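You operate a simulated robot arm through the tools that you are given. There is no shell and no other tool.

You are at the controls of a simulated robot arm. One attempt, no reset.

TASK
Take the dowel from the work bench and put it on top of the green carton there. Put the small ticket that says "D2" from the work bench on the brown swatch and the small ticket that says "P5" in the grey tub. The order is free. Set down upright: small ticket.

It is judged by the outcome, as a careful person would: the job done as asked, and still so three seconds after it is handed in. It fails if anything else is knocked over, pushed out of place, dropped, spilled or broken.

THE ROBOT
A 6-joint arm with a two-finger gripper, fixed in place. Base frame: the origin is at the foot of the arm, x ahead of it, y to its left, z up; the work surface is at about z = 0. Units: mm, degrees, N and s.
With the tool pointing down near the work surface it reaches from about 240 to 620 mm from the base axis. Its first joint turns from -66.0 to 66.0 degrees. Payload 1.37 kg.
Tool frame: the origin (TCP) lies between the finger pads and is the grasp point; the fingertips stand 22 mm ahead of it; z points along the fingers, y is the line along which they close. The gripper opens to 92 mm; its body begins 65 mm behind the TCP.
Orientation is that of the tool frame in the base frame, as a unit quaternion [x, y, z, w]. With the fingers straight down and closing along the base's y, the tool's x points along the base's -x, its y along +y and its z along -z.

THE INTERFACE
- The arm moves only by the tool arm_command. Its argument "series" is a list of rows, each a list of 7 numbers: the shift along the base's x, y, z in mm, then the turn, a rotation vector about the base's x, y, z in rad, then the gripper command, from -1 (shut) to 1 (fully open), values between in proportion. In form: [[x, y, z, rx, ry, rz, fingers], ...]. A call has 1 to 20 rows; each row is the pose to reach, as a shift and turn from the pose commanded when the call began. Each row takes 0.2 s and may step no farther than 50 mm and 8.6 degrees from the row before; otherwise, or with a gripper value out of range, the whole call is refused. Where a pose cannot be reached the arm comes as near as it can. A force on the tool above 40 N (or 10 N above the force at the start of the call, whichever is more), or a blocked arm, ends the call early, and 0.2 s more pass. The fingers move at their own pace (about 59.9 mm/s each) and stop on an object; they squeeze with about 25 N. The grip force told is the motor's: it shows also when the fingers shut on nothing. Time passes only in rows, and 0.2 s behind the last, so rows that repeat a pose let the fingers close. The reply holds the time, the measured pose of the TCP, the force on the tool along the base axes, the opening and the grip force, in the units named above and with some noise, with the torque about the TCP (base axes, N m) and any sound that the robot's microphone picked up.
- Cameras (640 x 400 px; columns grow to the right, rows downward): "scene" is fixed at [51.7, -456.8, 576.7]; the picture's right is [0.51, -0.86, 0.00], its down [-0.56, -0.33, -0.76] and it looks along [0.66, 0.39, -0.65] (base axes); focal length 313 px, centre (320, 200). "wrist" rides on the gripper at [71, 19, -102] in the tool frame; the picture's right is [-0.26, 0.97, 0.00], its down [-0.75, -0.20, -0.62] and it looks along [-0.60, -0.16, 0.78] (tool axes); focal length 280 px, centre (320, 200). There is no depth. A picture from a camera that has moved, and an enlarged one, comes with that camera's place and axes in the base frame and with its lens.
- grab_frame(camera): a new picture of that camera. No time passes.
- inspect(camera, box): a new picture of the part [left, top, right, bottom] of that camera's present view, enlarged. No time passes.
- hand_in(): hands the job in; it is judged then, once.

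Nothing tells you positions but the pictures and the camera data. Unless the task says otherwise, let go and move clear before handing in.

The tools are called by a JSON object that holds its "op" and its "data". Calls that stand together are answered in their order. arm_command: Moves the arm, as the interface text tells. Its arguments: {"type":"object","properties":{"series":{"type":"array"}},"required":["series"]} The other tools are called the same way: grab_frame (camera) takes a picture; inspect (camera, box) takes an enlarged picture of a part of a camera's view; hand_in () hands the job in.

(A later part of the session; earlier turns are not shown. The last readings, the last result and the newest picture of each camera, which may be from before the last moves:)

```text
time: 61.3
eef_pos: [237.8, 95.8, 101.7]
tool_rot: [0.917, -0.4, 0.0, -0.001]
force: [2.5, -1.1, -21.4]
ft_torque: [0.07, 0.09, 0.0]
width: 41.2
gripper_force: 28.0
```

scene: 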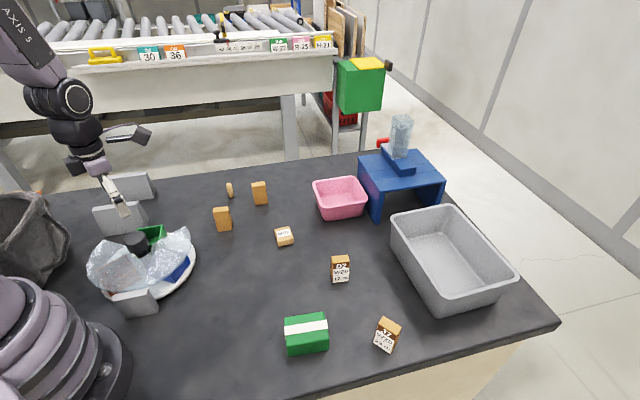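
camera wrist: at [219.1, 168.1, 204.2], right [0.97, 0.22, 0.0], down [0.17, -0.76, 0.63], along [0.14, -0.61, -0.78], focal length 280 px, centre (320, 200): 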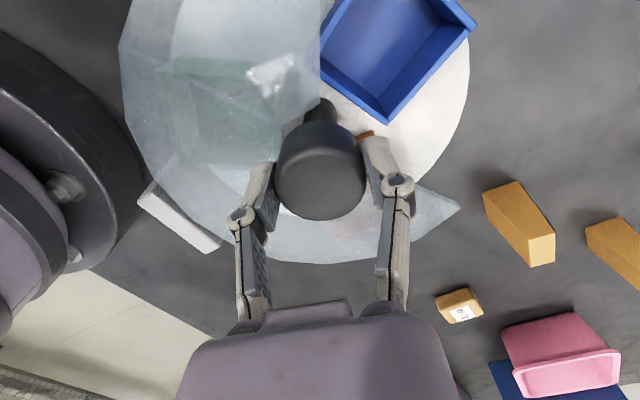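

{"op": "arm_command", "data": {"series": [[0, 0, -0.4, 0, 0, 0.1, -1], [0, 0, -0.4, 0, 0, 0.2, -1], [0, 0, -0.4, 0, 0, 0.3, -1], [0, 0, -0.4, 0, 0, 0.405, -1], [0, 0, -0.4, 0, 0, 0.405, -1]]}}

{"op": "inspect", "data": {"camera": "scene", "box": [80, 180, 210, 300]}}

```text
time: 62.5
eef_pos: [238.2, 95.4, 101.7]
tool_rot: [0.979, -0.204, 0.0, 0.0]
force: [1.4, 9.6, 11.9]
ft_torque: [0.14, -0.08, 0.05]
width: 41.0
gripper_force: 28.4
```

```text
3.33 times, centred on (145, 240) of scene
camera zoom: at [51.6, -456.8, 576.7], right [0.51, -0.86, 0.0], down [-0.56, -0.33, -0.76], along [0.66, 0.39, -0.65], focal length 1045 px, centre (903, 67)
```

zoom: 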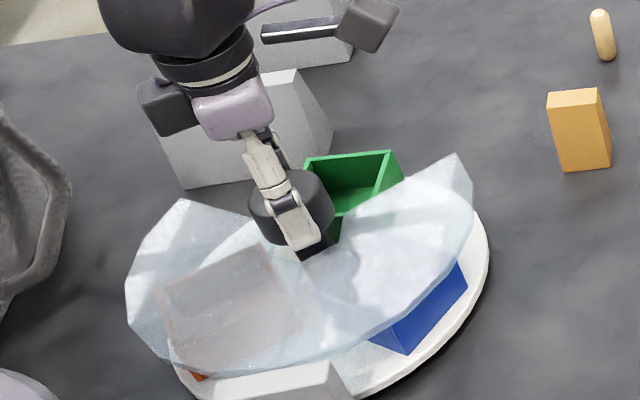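

Nearly restored; it's about 6° short of the original, so I'll add the last bit and then release.

{"op": "arm_command", "data": {"series": [[0, 0, 0, 0, 0, 0.05, -1], [0, 0, 0, 0, 0, 0.11, -1], [0, 0, 0, 0, 0, 0.11, -1]]}}

{"op": "inspect", "data": {"camera": "scene", "box": [80, 180, 210, 300]}}

```text
time: 63.3
eef_pos: [237.8, 95.6, 102.0]
tool_rot: [0.988, -0.152, 0.001, -0.001]
force: [3.3, 11.8, 22.6]
ft_torque: [0.32, -0.16, 0.01]
width: 41.1
gripper_force: 27.9
```

```text
3.33 times, centred on (145, 240) of scene
camera zoom: at [51.6, -456.9, 576.7], right [0.51, -0.86, 0.0], down [-0.55, -0.33, -0.76], along [0.66, 0.39, -0.65], focal length 1045 px, centre (903, 67)
```

zoom: 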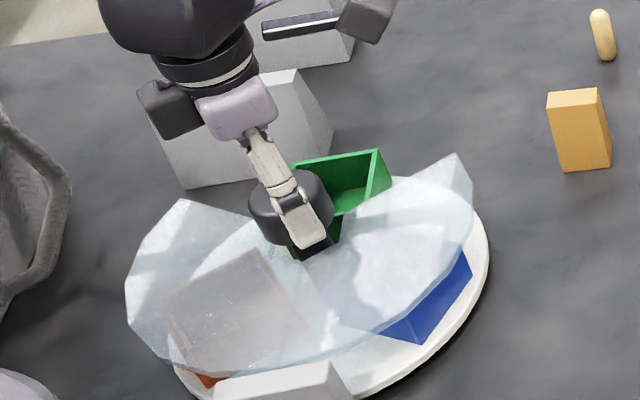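

The carousel is back in its original position. I'll release the knob, lift clear and zoom in under the blue table from the scene camera.

{"op": "arm_command", "data": {"series": [[0, 0, 0, 0, 0, 0, 0.3], [0, 0, 0, 0, 0, 0, 1], [0, 0, 0, 0, 0, 0, 1], [0, 0, 20, 0, 0, 0, 1], [0, 0, 60, 0, 0, 0, 1], [0, 0, 100, 0, 0, 0, 1], [20, -30, 130, 0, 0, 0, 1]]}}

{"op": "inspect", "data": {"camera": "scene", "box": [395, 185, 445, 225]}}

{"op": "inspect", "data": {"camera": "scene", "box": [80, 180, 210, 300]}}

{"op": "inspect", "data": {"camera": "scene", "box": [270, 220, 300, 250]}}

```text
time: 64.9
eef_pos: [256.9, 64.8, 231.2]
tool_rot: [0.988, -0.153, -0.001, 0.0]
force: [0.0, 0.4, -0.1]
ft_torque: [0.0, 0.03, -0.02]
width: 92.1
gripper_force: 0.2
```

```text
10.00 times, centred on (420, 205) of scene
camera zoom: at [51.7, -456.8, 576.7], right [0.51, -0.86, 0.0], down [-0.56, -0.33, -0.76], along [0.66, 0.39, -0.65], focal length 3134 px, centre (-680, 150)
```

zoom: 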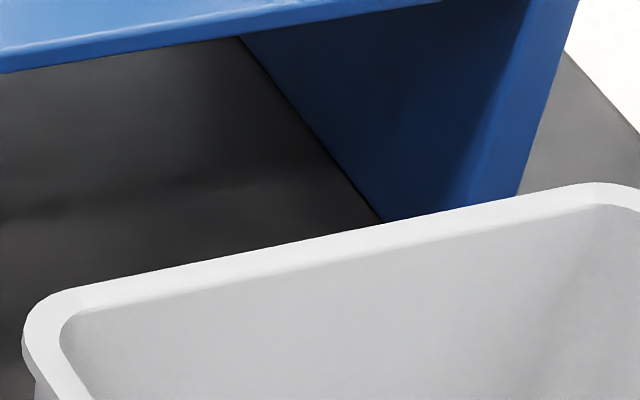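

```text
3.33 times, centred on (145, 240) of scene
camera zoom: at [51.7, -456.8, 576.7], right [0.51, -0.86, 0.0], down [-0.56, -0.33, -0.76], along [0.66, 0.39, -0.65], focal length 1045 px, centre (903, 67)
```

zoom: 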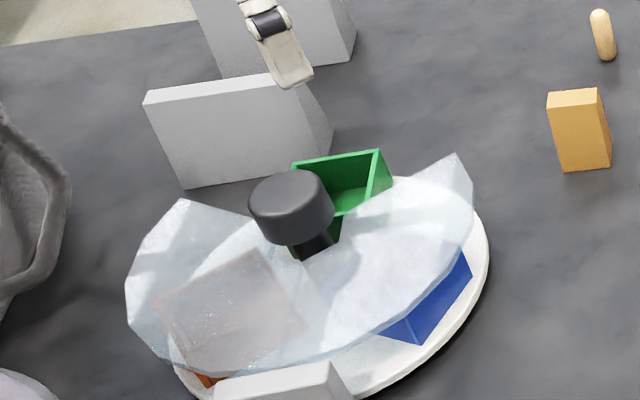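

```text
13.33 times, centred on (285, 235) of scene
camera zoom: at [51.7, -456.8, 576.7], right [0.51, -0.86, 0.0], down [-0.56, -0.33, -0.76], along [0.66, 0.39, -0.65], focal length 4179 px, centre (787, -267)
```

zoom: 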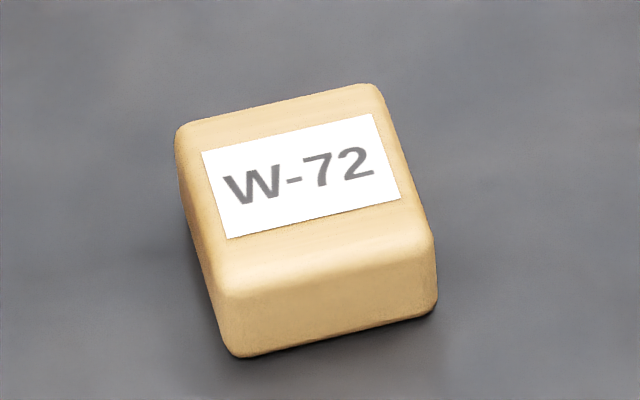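

Everything is as it was and the arm is clear. I'll look more carefully at the blue table's superstructure and the red handle, and re-check the pink bin and tub.

{"op": "inspect", "data": {"camera": "scene", "box": [360, 110, 450, 190]}}

{"op": "inspect", "data": {"camera": "scene", "box": [310, 170, 380, 225]}}

{"op": "inspect", "data": {"camera": "scene", "box": [280, 310, 340, 360]}}

{"op": "inspect", "data": {"camera": "scene", "box": [320, 245, 360, 290]}}

{"op": "inspect", "data": {"camera": "scene", "box": [0, 0, 340, 200]}}

```text
5.00 times, centred on (405, 150) of scene
camera zoom: at [51.7, -456.8, 576.7], right [0.51, -0.86, 0.0], down [-0.56, -0.33, -0.76], along [0.66, 0.39, -0.65], focal length 1567 px, centre (-105, 450)
```

zoom: 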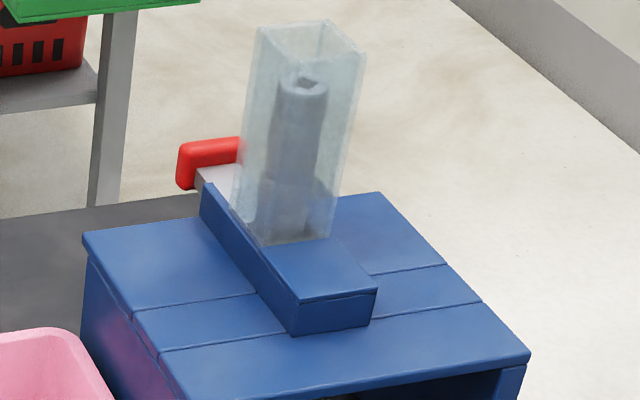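

```text
7.27 times, centred on (345, 198) of scene
camera zoom: at [51.7, -456.8, 576.7], right [0.51, -0.86, 0.0], down [-0.56, -0.33, -0.76], along [0.66, 0.39, -0.65], focal length 2279 px, centre (138, 218)
```

zoom: 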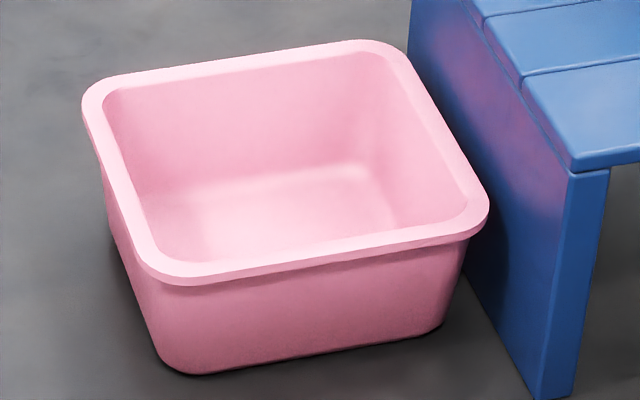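

```text
8.00 times, centred on (310, 335) of scene
camera zoom: at [51.7, -456.8, 576.7], right [0.51, -0.86, 0.0], down [-0.56, -0.33, -0.76], along [0.66, 0.39, -0.65], focal length 2507 px, centre (400, -880)
```

zoom: 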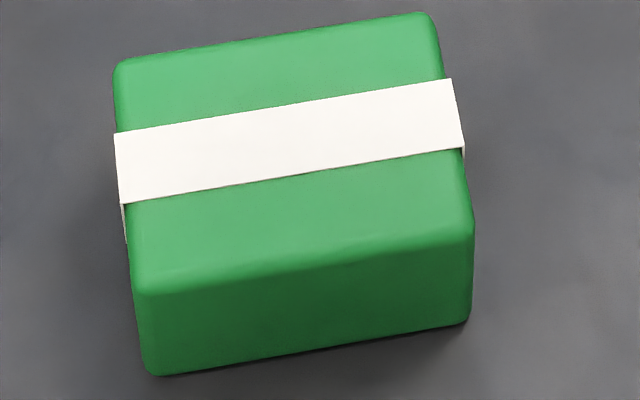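

```text
8.89 times, centred on (340, 268) of scene
camera zoom: at [51.7, -456.8, 576.7], right [0.51, -0.86, 0.0], down [-0.56, -0.33, -0.76], along [0.66, 0.39, -0.65], focal length 2786 px, centre (142, -400)
```

zoom: 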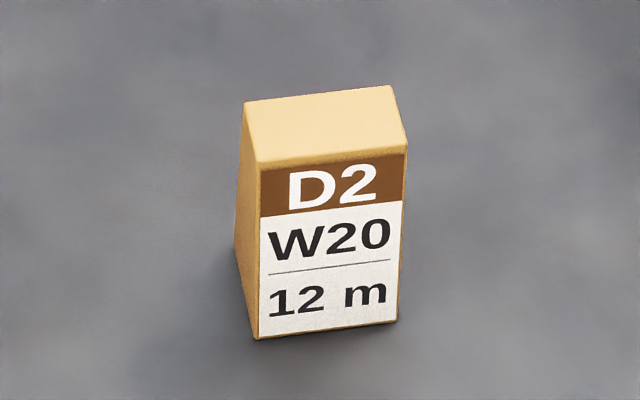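

```text
1.88 times, centred on (170, 100) of scene
camera zoom: at [51.7, -456.8, 576.7], right [0.51, -0.86, 0.0], down [-0.56, -0.33, -0.76], along [0.66, 0.39, -0.65], focal length 590 px, centre (602, 388)
```

zoom: 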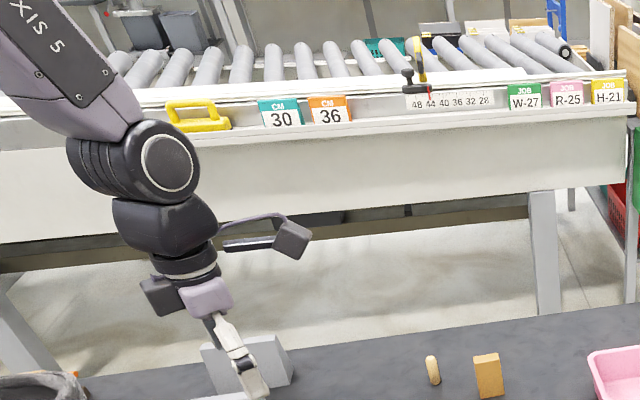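

{"op": "inspect", "data": {"camera": "scene", "box": [220, 240, 340, 315]}}

{"op": "inspect", "data": {"camera": "scene", "box": [310, 270, 430, 345]}}

{"op": "inspect", "data": {"camera": "scene", "box": [150, 160, 270, 235]}}

{"op": "inspect", "data": {"camera": "scene", "box": [400, 290, 560, 390]}}

{"op": "inspect", "data": {"camera": "scene", "box": [240, 150, 360, 225]}}

{"op": "inspect", "data": {"camera": "scene", "box": [300, 190, 420, 265]}}

```text
5.33 times, centred on (280, 278) of scene
camera zoom: at [51.7, -456.8, 576.7], right [0.51, -0.86, 0.0], down [-0.56, -0.33, -0.76], along [0.66, 0.39, -0.65], focal length 1672 px, centre (533, -213)
```

zoom: 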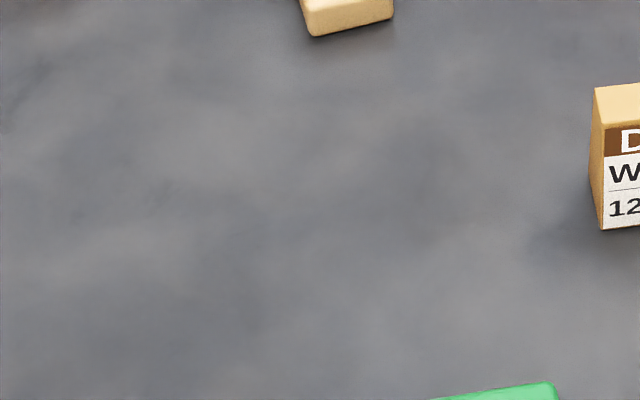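

```text
5.33 times, centred on (370, 308) of scene
camera zoom: at [51.7, -456.8, 576.7], right [0.51, -0.86, 0.0], down [-0.56, -0.33, -0.76], along [0.66, 0.39, -0.65], focal length 1672 px, centre (53, -373)
```

zoom: 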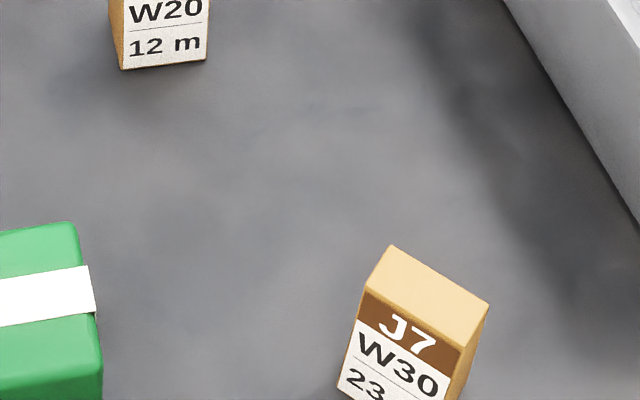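

```text
5.33 times, centred on (210, 198) of scene
camera zoom: at [51.7, -456.8, 576.7], right [0.51, -0.86, 0.0], down [-0.56, -0.33, -0.76], along [0.66, 0.39, -0.65], focal length 1672 px, centre (907, 213)
```

zoom: 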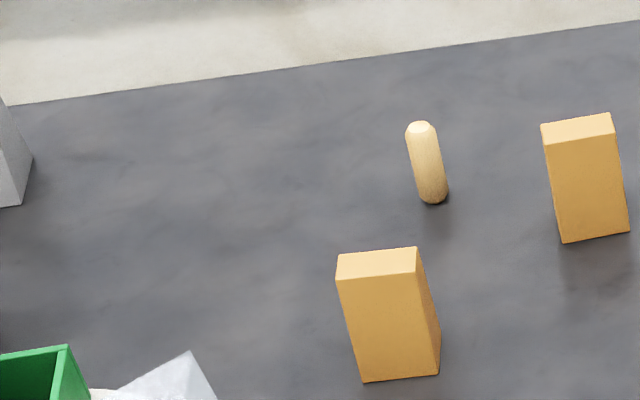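

```text
4.00 times, centred on (480, 340) of scene
camera zoom: at [51.7, -456.8, 576.7], right [0.51, -0.86, 0.0], down [-0.56, -0.33, -0.76], along [0.66, 0.39, -0.65], focal length 1254 px, centre (-320, -360)
```

zoom: 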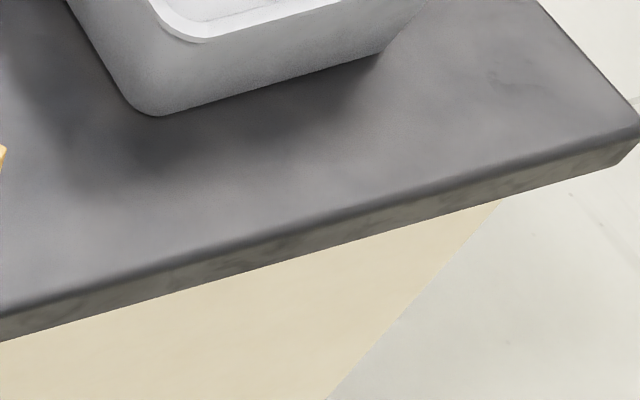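

```text
5.33 times, centred on (300, 188) of scene
camera zoom: at [51.7, -456.8, 576.7], right [0.51, -0.86, 0.0], down [-0.56, -0.33, -0.76], along [0.66, 0.39, -0.65], focal length 1672 px, centre (427, 267)
```

zoom: 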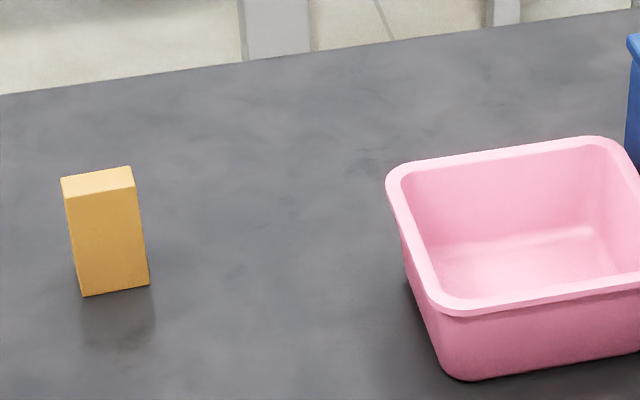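

```text
5.33 times, centred on (360, 228) of scene
camera zoom: at [51.7, -456.8, 576.7], right [0.51, -0.86, 0.0], down [-0.56, -0.33, -0.76], along [0.66, 0.39, -0.65], focal length 1672 px, centre (107, 53)
```

zoom: 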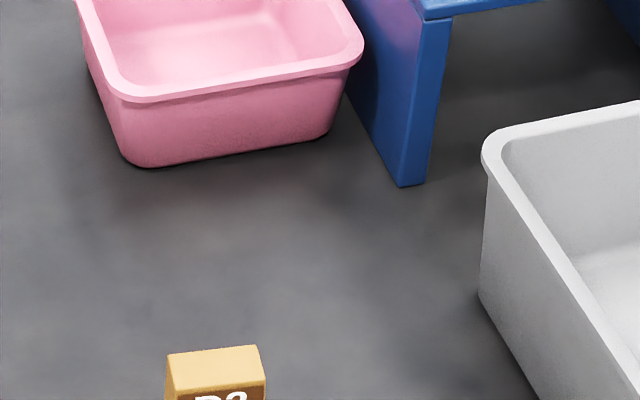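

{"op": "inspect", "data": {"camera": "scene", "box": [382, 190, 426, 218]}}

{"op": "inspect", "data": {"camera": "scene", "box": [396, 198, 416, 212]}}

```text
14.29 times, centred on (404, 204) of scene
camera zoom: at [51.7, -456.8, 576.7], right [0.51, -0.86, 0.0], down [-0.56, -0.33, -0.76], along [0.66, 0.39, -0.65], focal length 4477 px, centre (-880, 143)
```

zoom: 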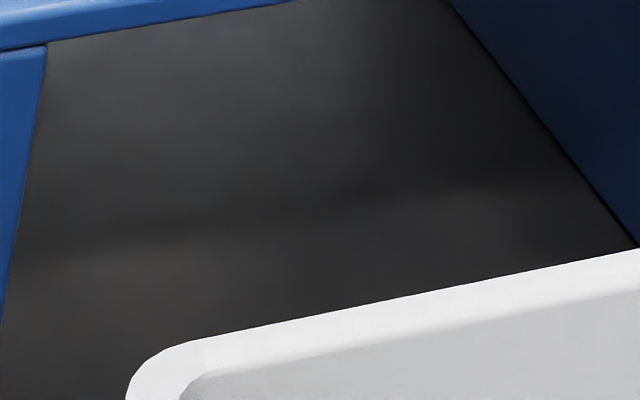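

```text
16.00 times, centred on (406, 205) of scene
camera zoom: at [51.7, -456.8, 576.7], right [0.51, -0.86, 0.0], down [-0.56, -0.33, -0.76], along [0.66, 0.39, -0.65], focal length 5015 px, centre (-1056, 120)
```

zoom: 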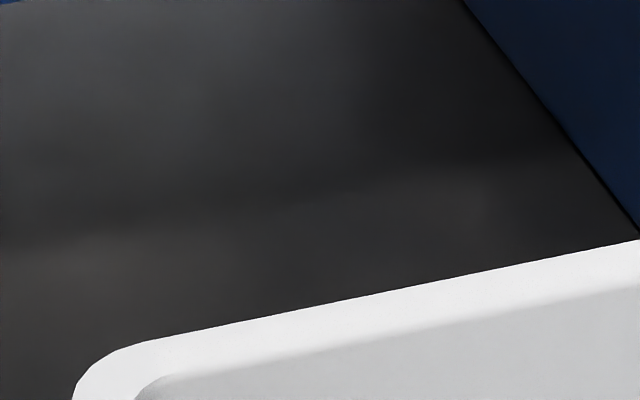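

Nothing under there from this angle, only shadow. The back-right corner under the table is the last spot I haven't seen, so I'll take a low look through the gap between the tub and the pink bin.

{"op": "arm_command", "data": {"series": [[12, -20, 10, 0, 0, -0.135, 1], [25, -40, 20, 0, 0, -0.27, 1], [37, -61, 30, 0, 0, -0.405, 1], [50, -81, 40, 0, 0, -0.54, 1], [62, -101, 45, 0, 0, -0.675, 1], [74, -122, 45, 0, 0, -0.81, 1], [87, -142, 45, 0, 0, -0.945, 1], [99, -162, 45, 0, 0, -1.08, 1], [112, -183, 40, 0, 0, -1.215, 1], [124, -203, 35, 0, 0, -1.35, 1], [136, -223, 30, 0, 0, -1.485, 1], [149, -243, 25, 0, 0, -1.62, 1], [161, -264, 20, 0, 0, -1.755, 1], [174, -284, 15, 0, 0, -1.89, 1], [186, -304, 10, 0, 0, -2.025, 1], [198, -325, 5, 0, 0, -2.16, 1], [211, -345, 0, 0, 0, -2.295, 1], [223, -365, -5, 0, 0, -2.42, 1]]}}

{"op": "arm_command", "data": {"series": [[10, -8, -10, 0.054, -0.118, 0, 1], [20, -18, -25, 0.108, -0.236, 0, 1], [35, -30, -40, 0.162, -0.354, 0, 1], [50, -45, -55, 0.216, -0.472, 0, 1], [62, -58, -70, 0.25, -0.545, 0, 1], [74, -69, -90, 0.25, -0.545, 0, 1]]}}

{"op": "grab_frame", "data": {"camera": "wrist"}}

```text
time: 68.7
eef_pos: [479.4, -300.6, 225.8]
tool_rot: [-0.204, 0.979, 0.0, 0.001]
force: [0.0, 0.5, -0.6]
ft_torque: [-0.03, 0.05, 0.01]
width: 91.9
gripper_force: 0.1
```

```text
time: 70.1
eef_pos: [553.7, -368.6, 136.4]
tool_rot: [-0.196, 0.935, 0.065, 0.289]
force: [-0.7, -0.1, 0.5]
ft_torque: [0.02, 0.0, -0.01]
width: 91.9
gripper_force: 0.0
```

```text
taken
camera wrist: at [438.7, -398.3, 181.1], right [-0.19, 0.97, 0.16], down [0.33, -0.09, 0.94], along [0.92, 0.23, -0.3], focal length 280 px, centre (320, 200)
```

wrist: 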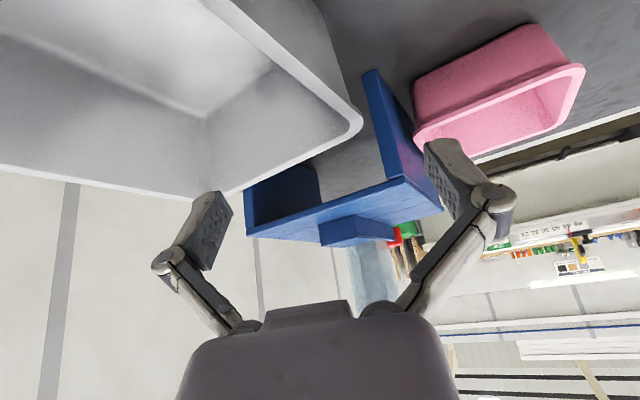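

{"op": "inspect", "data": {"camera": "wrist", "box": [240, 60, 460, 250]}}

{"op": "inspect", "data": {"camera": "wrist", "box": [300, 80, 400, 200]}}

```text
2.11 times, centred on (350, 155) of wrist
camera zoom: at [438.7, -398.3, 181.1], right [-0.19, 0.97, 0.16], down [0.33, -0.09, 0.94], along [0.92, 0.23, -0.3], focal length 590 px, centre (257, 295)
```

zoom: 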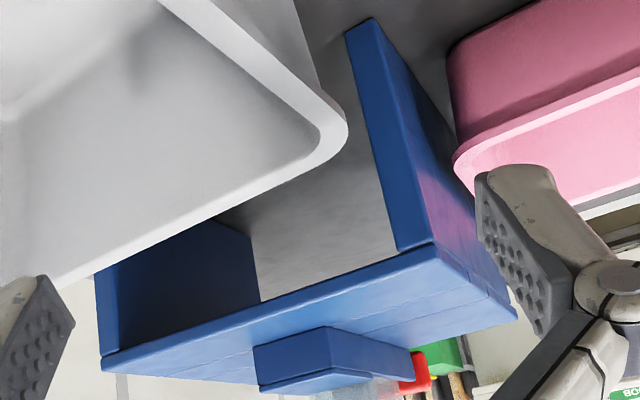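

```text
3.33 times, centred on (350, 140) of wrist
camera zoom: at [438.7, -398.3, 181.1], right [-0.19, 0.97, 0.16], down [0.33, -0.09, 0.94], along [0.92, 0.23, -0.3], focal length 935 px, centre (220, 400)
```

zoom: 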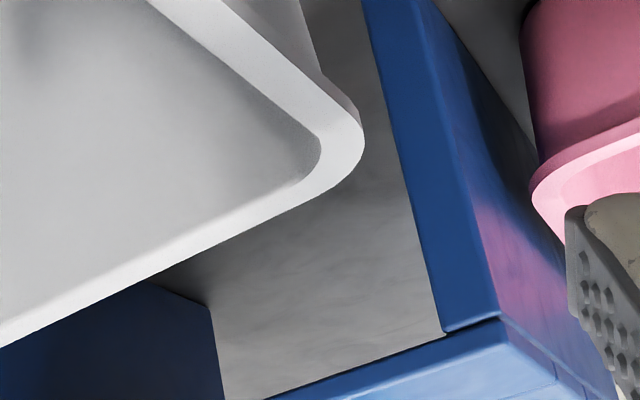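

There's nothing under the table. I'll pull back up out of this pose, then re-check the bench near P5, where I noticed a faint brown tint.

{"op": "arm_command", "data": {"series": [[-12, 11, 20, 0, 0, 0, 1], [-24, 24, 45, -0.05, 0.109, 0, 1], [-36, 39, 70, -0.1, 0.218, 0, 1], [-48, 54, 95, -0.15, 0.327, 0, 1], [-62, 69, 120, -0.2, 0.436, 0, 1], [-74, 85, 150, -0.25, 0.545, 0, 1]]}}

{"op": "inspect", "data": {"camera": "scene", "box": [200, 215, 250, 250]}}

{"op": "grab_frame", "data": {"camera": "wrist"}}

```text
time: 71.5
eef_pos: [479.5, -284.2, 285.9]
tool_rot: [-0.205, 0.979, 0.0, -0.001]
force: [1.1, -0.3, 0.1]
ft_torque: [0.0, 0.0, -0.02]
width: 92.0
gripper_force: 0.0
```

```text
11.43 times, centred on (225, 232) of scene
camera zoom: at [51.6, -456.9, 576.7], right [0.51, -0.86, 0.0], down [-0.56, -0.33, -0.76], along [0.66, 0.39, -0.65], focal length 3582 px, centre (1406, -171)
```

zoom: 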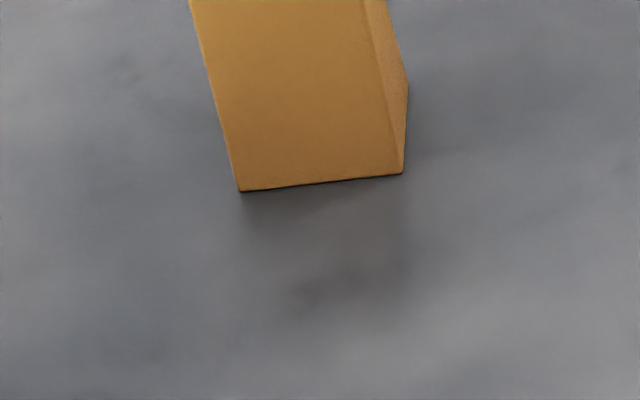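

```text
taken
camera wrist: at [406.2, -294.5, 390.0], right [-0.15, 0.99, 0.0], down [0.77, 0.12, 0.62], along [0.62, 0.09, -0.78], focal length 280 px, centre (320, 200)
```

wrist: 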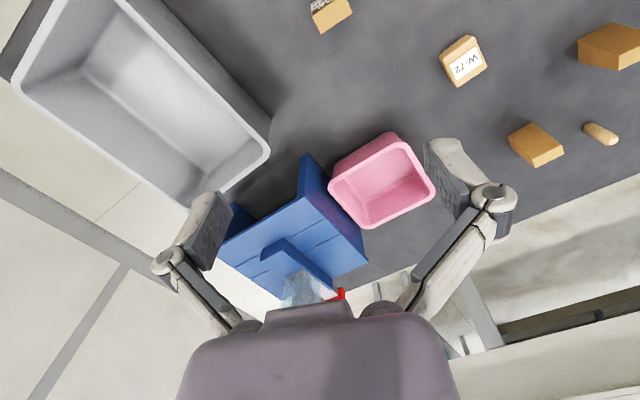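

{"op": "inspect", "data": {"camera": "scene", "box": [90, 195, 160, 245]}}

{"op": "inspect", "data": {"camera": "scene", "box": [100, 165, 165, 210]}}

{"op": "inspect", "data": {"camera": "scene", "box": [105, 275, 185, 330]}}

{"op": "inspect", "data": {"camera": "scene", "box": [0, 180, 90, 300]}}

{"op": "inspect", "data": {"camera": "wrist", "box": [0, 0, 280, 200]}}

```text
8.00 times, centred on (125, 220) of scene
camera zoom: at [51.6, -456.9, 576.7], right [0.51, -0.86, 0.0], down [-0.56, -0.33, -0.76], along [0.66, 0.39, -0.65], focal length 2507 px, centre (1880, 40)
```

zoom: 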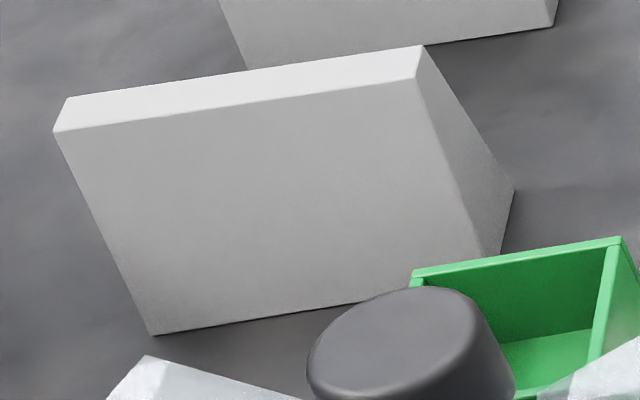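

```text
8.89 times, centred on (132, 188) of scene
camera zoom: at [51.6, -456.9, 576.7], right [0.51, -0.86, 0.0], down [-0.56, -0.33, -0.76], along [0.66, 0.39, -0.65], focal length 2786 px, centre (1987, 311)
```

zoom: 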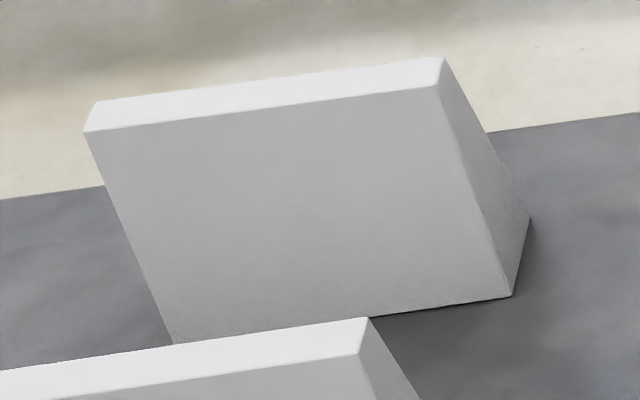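

```text
7.27 times, centred on (145, 302) of scene
camera zoom: at [51.6, -456.9, 576.7], right [0.51, -0.86, 0.0], down [-0.56, -0.33, -0.76], along [0.66, 0.39, -0.65], focal length 2279 px, centre (1593, -546)
```

zoom: 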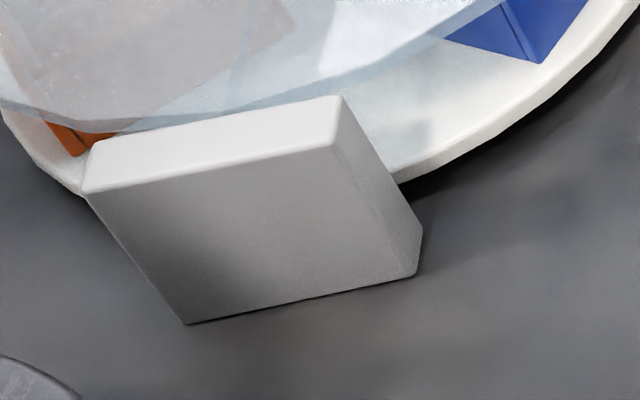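

```text
3.33 times, centred on (45, 240) of scene
camera zoom: at [51.6, -456.9, 576.7], right [0.51, -0.86, 0.0], down [-0.56, -0.33, -0.76], along [0.66, 0.39, -0.65], focal length 1045 px, centre (1237, 67)
```

zoom: 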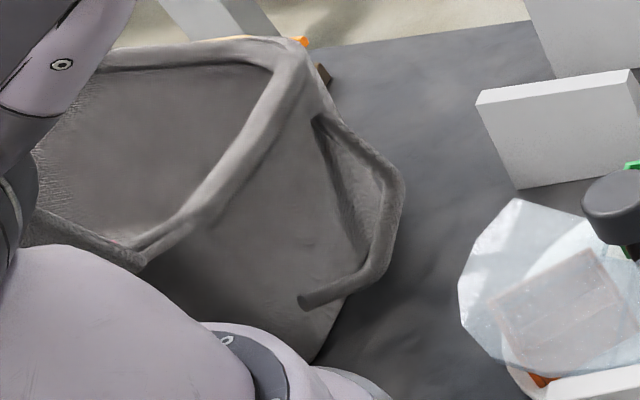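

```text
2.00 times, centred on (140, 100) of wrist
camera zoom: at [406.2, -294.5, 390.0], right [-0.15, 0.99, 0.0], down [0.77, 0.12, 0.62], along [0.62, 0.09, -0.78], focal length 561 px, centre (680, 400)
```

zoom: 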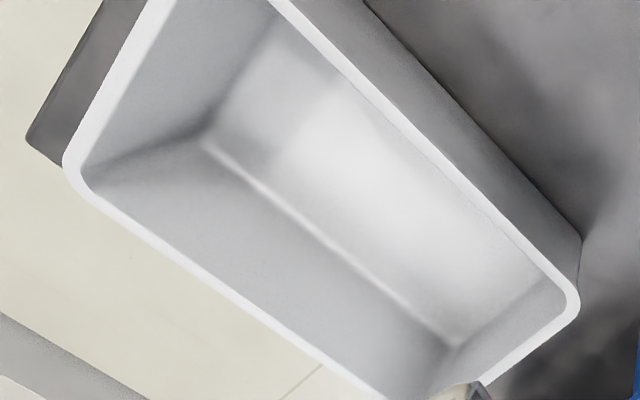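

I still can't see any brown swatch, so I'll read the fourth ticket's label and take a close look at the W-72 piece in case that gives a clue.

{"op": "arm_command", "data": {"series": [[5, 17, 0, 0, 0, 0.138, 1], [10, 34, 0, 0, 0, 0.276, 1], [15, 51, 0, 0, 0, 0.414, 1], [20, 68, 0, 0, 0, 0.552, 1], [25, 85, 0, 0, 0, 0.69, 1], [30, 102, 0, 0, 0, 0.828, 1], [35, 119, 0, 0, 0, 0.966, 1], [40, 136, 0, 0, 0, 1.104, 1], [45, 153, 0, 0, 0, 1.242, 1], [50, 170, -5, 0, 0, 1.38, 1], [55, 187, -10, 0, 0, 1.518, 1], [60, 204, -15, 0, 0, 1.656, 1], [65, 221, -25, 0, 0, 1.794, 1], [70, 238, -35, 0, 0, 1.932, 1], [75, 255, -45, 0, 0, 2.07, 1], [80, 272, -55, 0, 0, 2.208, 1], [86, 292, -65, 0, 0, 2.346, 1], [92, 312, -75, 0, 0, 2.43, 1]]}}

{"op": "grab_frame", "data": {"camera": "wrist"}}

```text
time: 75.3
eef_pos: [570.9, 29.4, 209.6]
tool_rot: [0.989, -0.147, -0.001, 0.0]
force: [0.7, -0.7, 0.1]
ft_torque: [0.0, 0.04, 0.02]
width: 92.2
gripper_force: 0.0
```

```text
taken
camera wrist: at [632.6, -9.6, 313.5], right [-0.53, -0.85, 0.0], down [-0.66, 0.41, 0.63], along [-0.53, 0.33, -0.78], focal length 280 px, centre (320, 200)
```

wrist: 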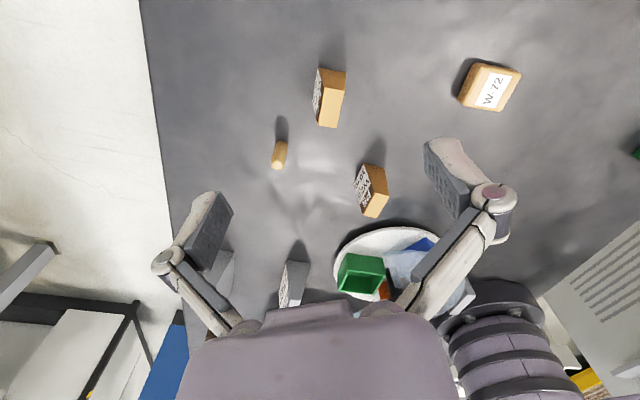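

{"op": "inspect", "data": {"camera": "wrist", "box": [300, 55, 360, 140]}}

{"op": "inspect", "data": {"camera": "wrist", "box": [440, 40, 540, 130]}}

{"op": "inspect", "data": {"camera": "wrist", "box": [540, 100, 640, 200]}}

```text
4.71 times, centred on (330, 98) of wrist
camera zoom: at [632.6, -9.6, 313.5], right [-0.53, -0.85, 0.0], down [-0.66, 0.41, 0.63], along [-0.53, 0.33, -0.78], focal length 1320 px, centre (273, 682)
```

zoom: 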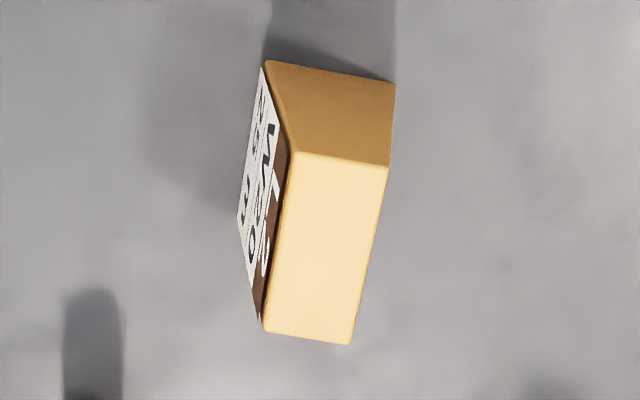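

```text
4.44 times, centred on (490, 85) of wrist
camera zoom: at [632.6, -9.6, 313.5], right [-0.53, -0.85, 0.0], down [-0.66, 0.41, 0.63], along [-0.53, 0.33, -0.78], focal length 1246 px, centre (-436, 711)
```

zoom: 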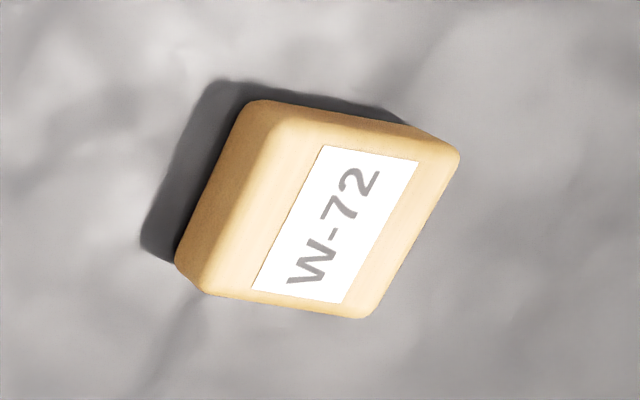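

```text
4.00 times, centred on (590, 150) of wrist
camera zoom: at [632.6, -9.6, 313.5], right [-0.53, -0.85, 0.0], down [-0.66, 0.41, 0.63], along [-0.53, 0.33, -0.78], focal length 1122 px, centre (-760, 400)
```

zoom: 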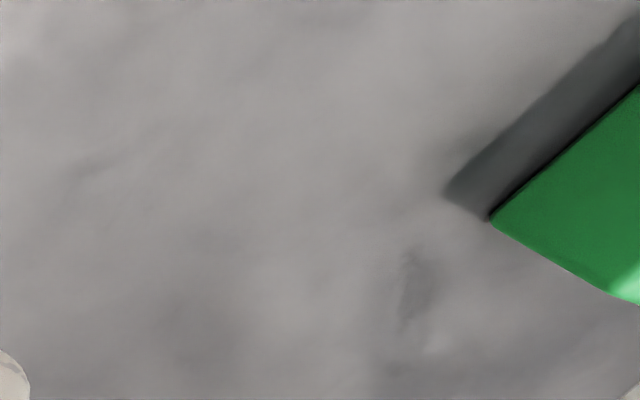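

I'll do one high-altitude survey over the far-right area to see behind the pink bin, the blue table and the tub from above.

{"op": "arm_command", "data": {"series": [[-10, -15, 30, 0, 0, -0.14, 1], [-20, -30, 60, 0, 0, -0.28, 1], [-30, -45, 90, 0, 0, -0.42, 1], [-40, -60, 120, 0, 0, -0.56, 1], [-50, -75, 150, 0, 0, -0.7, 1], [-60, -90, 180, 0, 0, -0.84, 1], [-65, -105, 210, 0, 0, -0.98, 1], [-70, -120, 240, 0, 0, -1.12, 1], [-75, -135, 260, 0, 0, -1.26, 1], [-80, -150, 280, 0, 0, -1.4, 1], [-85, -165, 290, 0, 0, -1.54, 1], [-90, -180, 300, 0, 0, -1.68, 1], [-90, -195, 300, 0, 0, -1.82, 1], [-90, -210, 300, 0, 0, -1.96, 1], [-90, -225, 300, 0, 0, -2.1, 1], [-90, -240, 300, 0, 0, -2.24, 1], [-90, -250, 300, 0, 0, -2.38, 1], [-90, -250, 300, 0, 0, -2.52, 1], [-90, -250, 300, 0, 0, -2.66, 1], [-90, -250, 300, 0, 0, -2.8, 1]]}}

{"op": "grab_frame", "data": {"camera": "wrist"}}

```text
time: 79.5
eef_pos: [481.8, -221.9, 510.4]
tool_rot: [-0.021, 1.0, -0.001, 0.002]
force: [-0.4, -0.8, 1.0]
ft_torque: [0.02, 0.01, 0.04]
width: 92.0
gripper_force: 0.2
```

```text
taken
camera wrist: at [408.6, -205.1, 613.8], right [0.22, 0.98, 0.0], down [0.76, -0.17, 0.63], along [0.61, -0.14, -0.78], focal length 280 px, centre (320, 200)
```

wrist: 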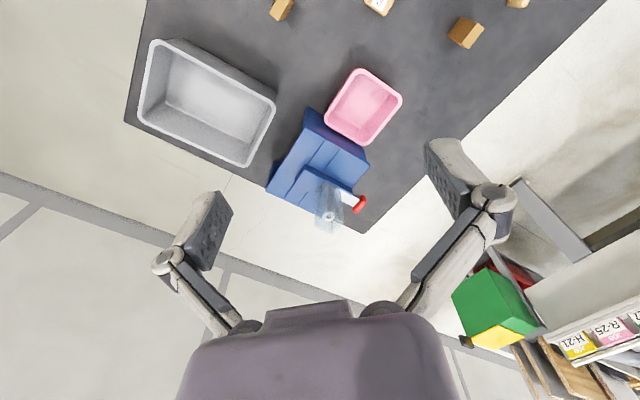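

{"op": "arm_command", "data": {"series": [[-10, 20, 0, 0, 0, 0.14, 1], [-20, 40, 0, 0, 0, 0.28, 1], [-30, 60, 0, 0, 0, 0.42, 1], [-40, 80, 0, 0, 0, 0.56, 1], [-50, 100, 0, 0, 0, 0.7, 1], [-60, 120, 0, 0, 0, 0.84, 1], [-75, 140, 0, 0, 0, 0.98, 1], [-90, 160, 0, 0, 0, 1.12, 1], [-105, 180, 0, 0, 0, 1.26, 1], [-120, 200, 0, 0, 0, 1.4, 1], [-135, 220, 0, 0, 0, 1.54, 1], [-150, 240, 0, 0, 0, 1.68, 1]]}}

{"op": "grab_frame", "data": {"camera": "wrist"}}

```text
time: 82.1
eef_pos: [331.1, 18.8, 510.6]
tool_rot: [0.76, -0.65, 0.0, -0.001]
force: [-0.2, -0.4, 0.5]
ft_torque: [-0.01, 0.0, 0.01]
width: 91.8
gripper_force: 0.2
```

```text
taken
camera wrist: at [322.3, -54.0, 613.8], right [-0.99, 0.11, 0.0], down [0.08, 0.78, 0.63], along [0.07, 0.62, -0.78], focal length 280 px, centre (320, 200)
```

wrist: 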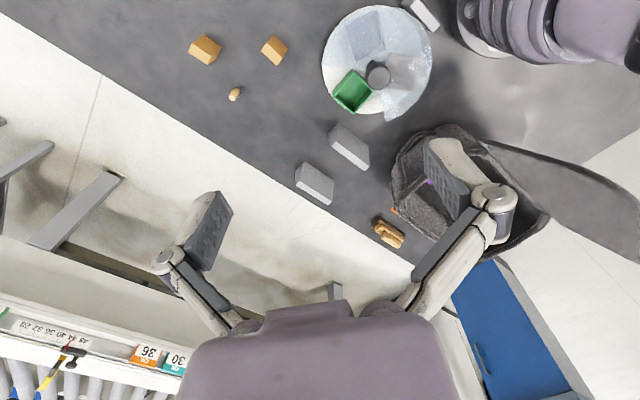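

{"op": "inspect", "data": {"camera": "wrist", "box": [280, 80, 460, 260]}}

{"op": "inspect", "data": {"camera": "wrist", "box": [400, 0, 640, 180]}}

{"op": "inspect", "data": {"camera": "wrist", "box": [300, 0, 460, 130]}}

{"op": "inspect", "data": {"camera": "wrist", "box": [380, 110, 640, 290]}}

```text
2.22 times, centred on (370, 170) of wrist
camera zoom: at [322.3, -54.0, 613.8], right [-0.99, 0.11, 0.0], down [0.08, 0.78, 0.63], along [0.07, 0.62, -0.78], focal length 623 px, centre (209, 267)
```

zoom: 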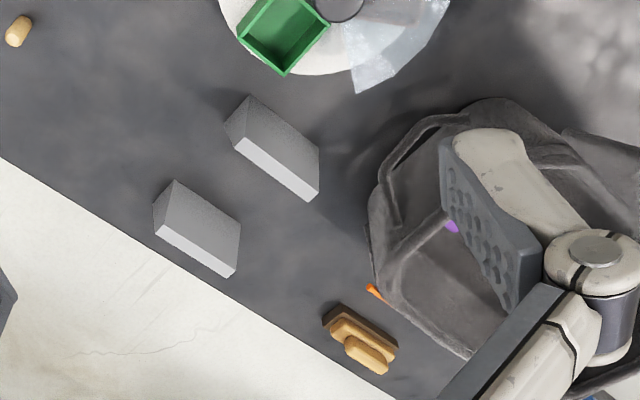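

```text
2.22 times, centred on (520, 90) of wrist
camera zoom: at [322.3, -54.0, 613.8], right [-0.99, 0.11, 0.0], down [0.08, 0.78, 0.63], along [0.07, 0.62, -0.78], focal length 623 px, centre (-124, 444)
```

zoom: 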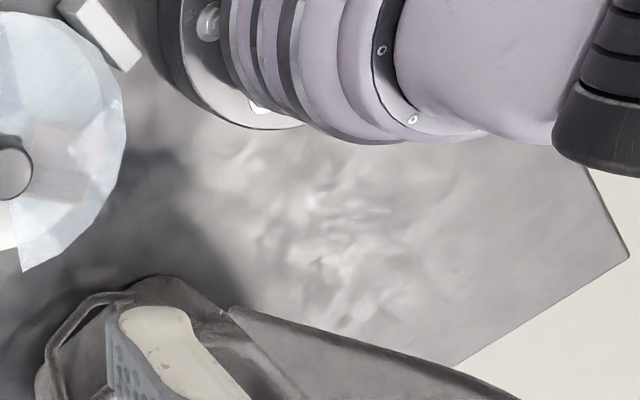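

```text
3.08 times, centred on (380, 65) of wrist
camera zoom: at [322.3, -54.0, 613.8], right [-0.99, 0.11, 0.0], down [0.08, 0.78, 0.63], along [0.07, 0.62, -0.78], focal length 863 px, centre (135, 615)
```

zoom: 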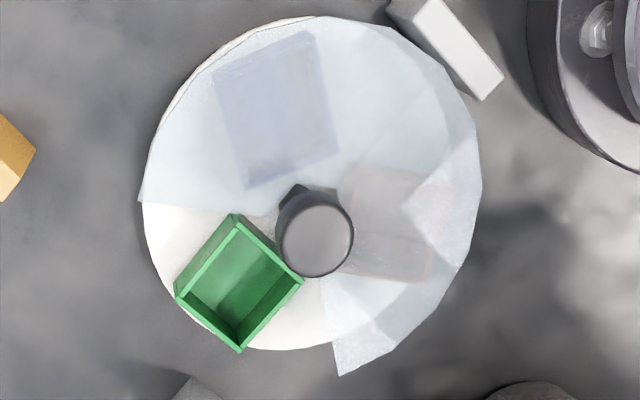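

```text
2.22 times, centred on (510, 200) of wrist
camera zoom: at [322.3, -54.0, 613.8], right [-0.99, 0.11, 0.0], down [0.08, 0.78, 0.63], along [0.07, 0.62, -0.78], focal length 623 px, centre (-102, 200)
```

zoom: 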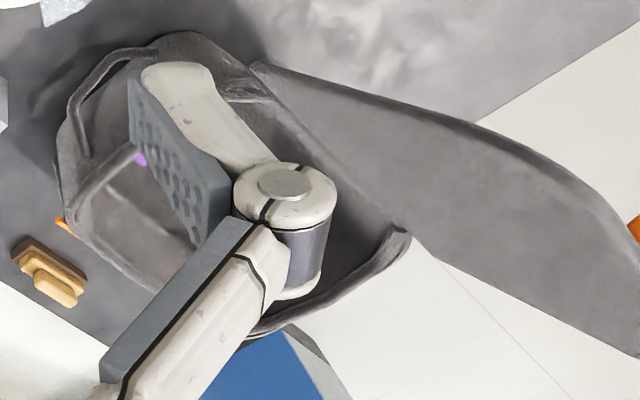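

No brown patch on open bench anywhere, even from high up. The dark floor inside the open tool bag is the one interior I haven't seen clearly, so I'll look straight into it.

{"op": "arm_command", "data": {"series": [[-5, 35, -5, 0, 0, 0.1, 1], [-15, 70, -10, 0, 0, 0.2, 1], [-25, 105, -20, 0, 0, 0.3, 1], [-40, 140, -35, 0, 0, 0.4, 1], [-55, 175, -50, 0, 0, 0.5, 1], [-75, 210, -65, 0, 0, 0.6, 1], [-95, 245, -80, 0, 0, 0.7, 1], [-115, 275, -95, 0, 0, 0.8, 1], [-135, 300, -110, 0, 0, 0.9, 1]]}}

{"op": "grab_frame", "data": {"camera": "wrist"}}

```text
time: 84.1
eef_pos: [194.7, 319.5, 401.0]
tool_rot: [0.967, -0.255, 0.0, -0.001]
force: [0.4, -0.5, 0.2]
ft_torque: [0.0, 0.0, -0.02]
width: 92.1
gripper_force: 0.2
```

```text
taken
camera wrist: at [246.6, 267.5, 503.5], right [-0.7, -0.71, 0.0], down [-0.55, 0.55, 0.63], along [-0.45, 0.44, -0.78], focal length 280 px, centre (320, 200)
```

wrist: 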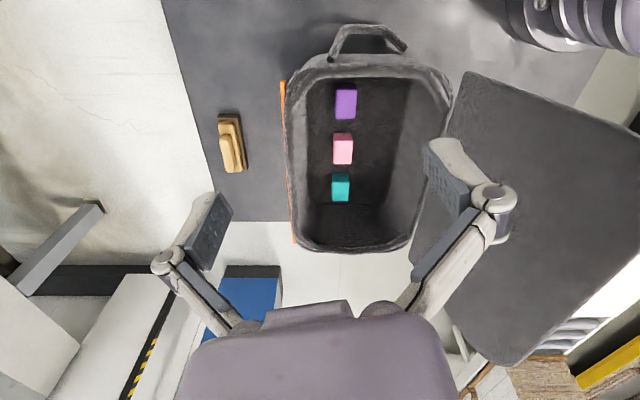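

{"op": "inspect", "data": {"camera": "wrist", "box": [280, 50, 450, 260]}}

{"op": "inspect", "data": {"camera": "wrist", "box": [200, 100, 260, 190]}}

{"op": "inspect", "data": {"camera": "wrist", "box": [410, 60, 640, 370]}}

```text
1.90 times, centred on (365, 155) of wrist
camera zoom: at [246.6, 267.5, 503.5], right [-0.7, -0.71, 0.0], down [-0.55, 0.55, 0.63], along [-0.45, 0.44, -0.78], focal length 534 px, centre (234, 286)
```

zoom: 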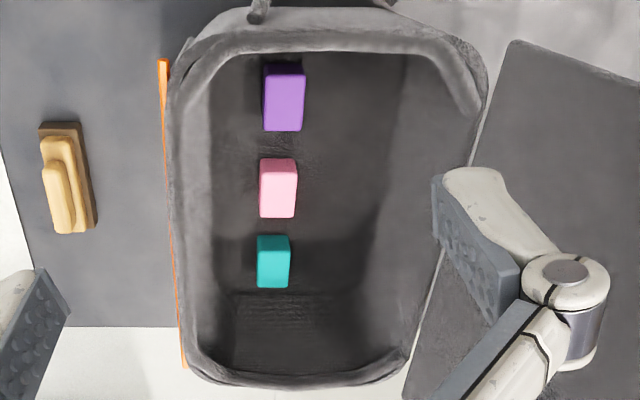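

```text
4.44 times, centred on (230, 145) of wrist
camera zoom: at [246.6, 267.5, 503.5], right [-0.7, -0.71, 0.0], down [-0.55, 0.55, 0.63], along [-0.45, 0.44, -0.78], focal length 1246 px, centre (720, 444)
```

zoom: 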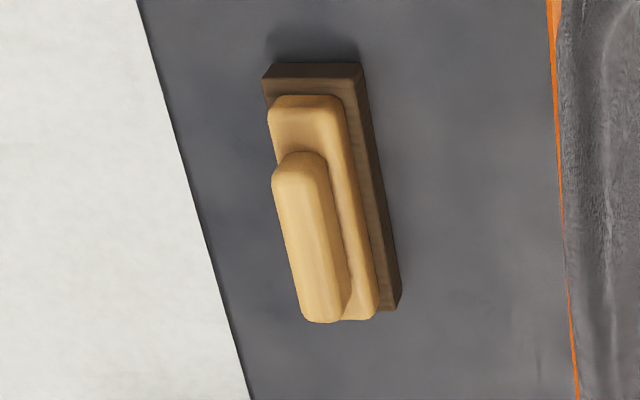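

```text
1.29 times, centred on (525, 215) of wrist
camera zoom: at [246.6, 267.5, 503.5], right [-0.7, -0.71, 0.0], down [-0.55, 0.55, 0.63], along [-0.45, 0.44, -0.78], focal length 362 px, centre (56, 181)
```

zoom: 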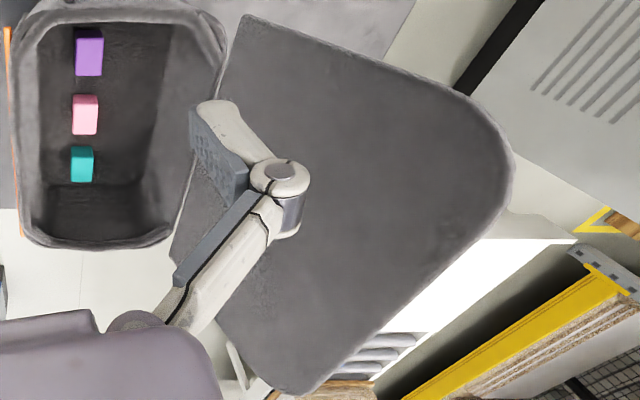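

{"op": "inspect", "data": {"camera": "wrist", "box": [300, 0, 460, 80]}}

{"op": "grab_frame", "data": {"camera": "scene"}}

{"op": "inspect", "data": {"camera": "scene", "box": [0, 280, 140, 400]}}

```text
4.00 times, centred on (380, 40) of wrist
camera zoom: at [246.6, 267.5, 503.5], right [-0.7, -0.71, 0.0], down [-0.55, 0.55, 0.63], along [-0.45, 0.44, -0.78], focal length 1122 px, centre (80, 840)
```

zoom: 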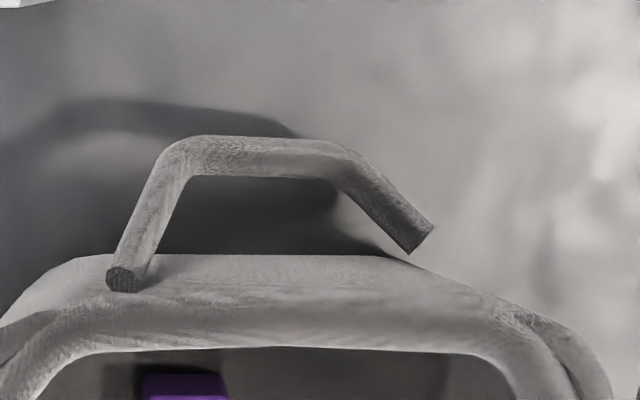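

```text
taken
```

scene: 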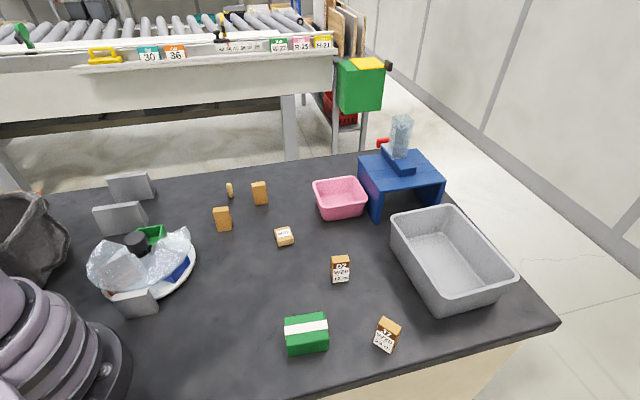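

```text
3.33 times, centred on (70, 340) of scene
camera zoom: at [51.6, -456.9, 576.7], right [0.51, -0.86, 0.0], down [-0.56, -0.33, -0.76], along [0.66, 0.39, -0.65], focal length 1045 px, centre (1153, -267)
```

zoom: 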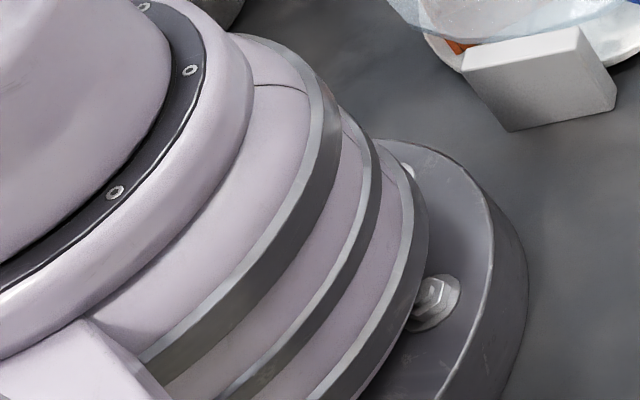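

{"op": "inspect", "data": {"camera": "wrist", "box": [315, 75, 375, 210]}}

{"op": "inspect", "data": {"camera": "wrist", "box": [320, 75, 370, 125]}}

```text
2.96 times, centred on (345, 142) of wrist
camera zoom: at [246.6, 267.5, 503.5], right [-0.7, -0.71, 0.0], down [-0.55, 0.55, 0.63], along [-0.45, 0.44, -0.78], focal length 831 px, centre (246, 370)
```

zoom: 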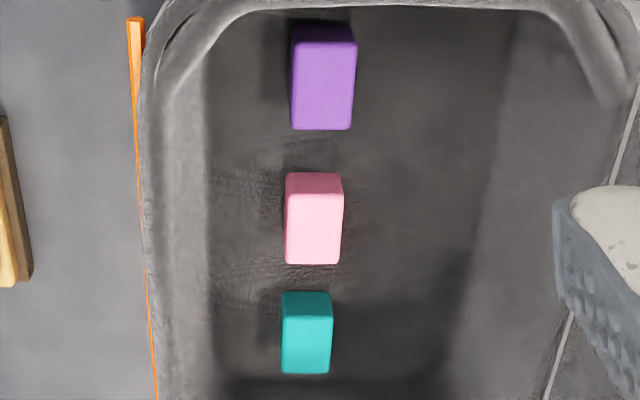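

```text
8.00 times, centred on (345, 100) of wrist
camera zoom: at [246.6, 267.5, 503.5], right [-0.7, -0.71, 0.0], down [-0.55, 0.55, 0.63], along [-0.45, 0.44, -0.78], focal length 2243 px, centre (120, 1000)
```

zoom: 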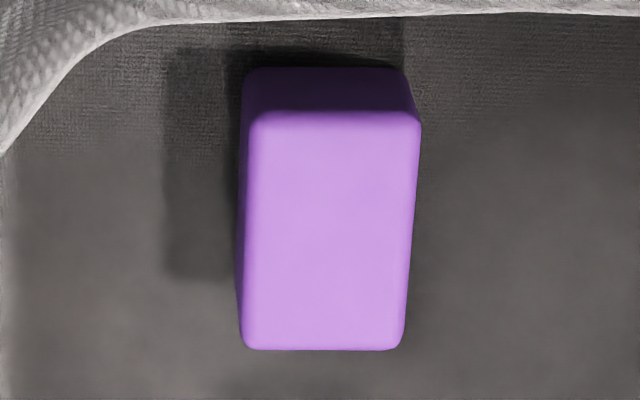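

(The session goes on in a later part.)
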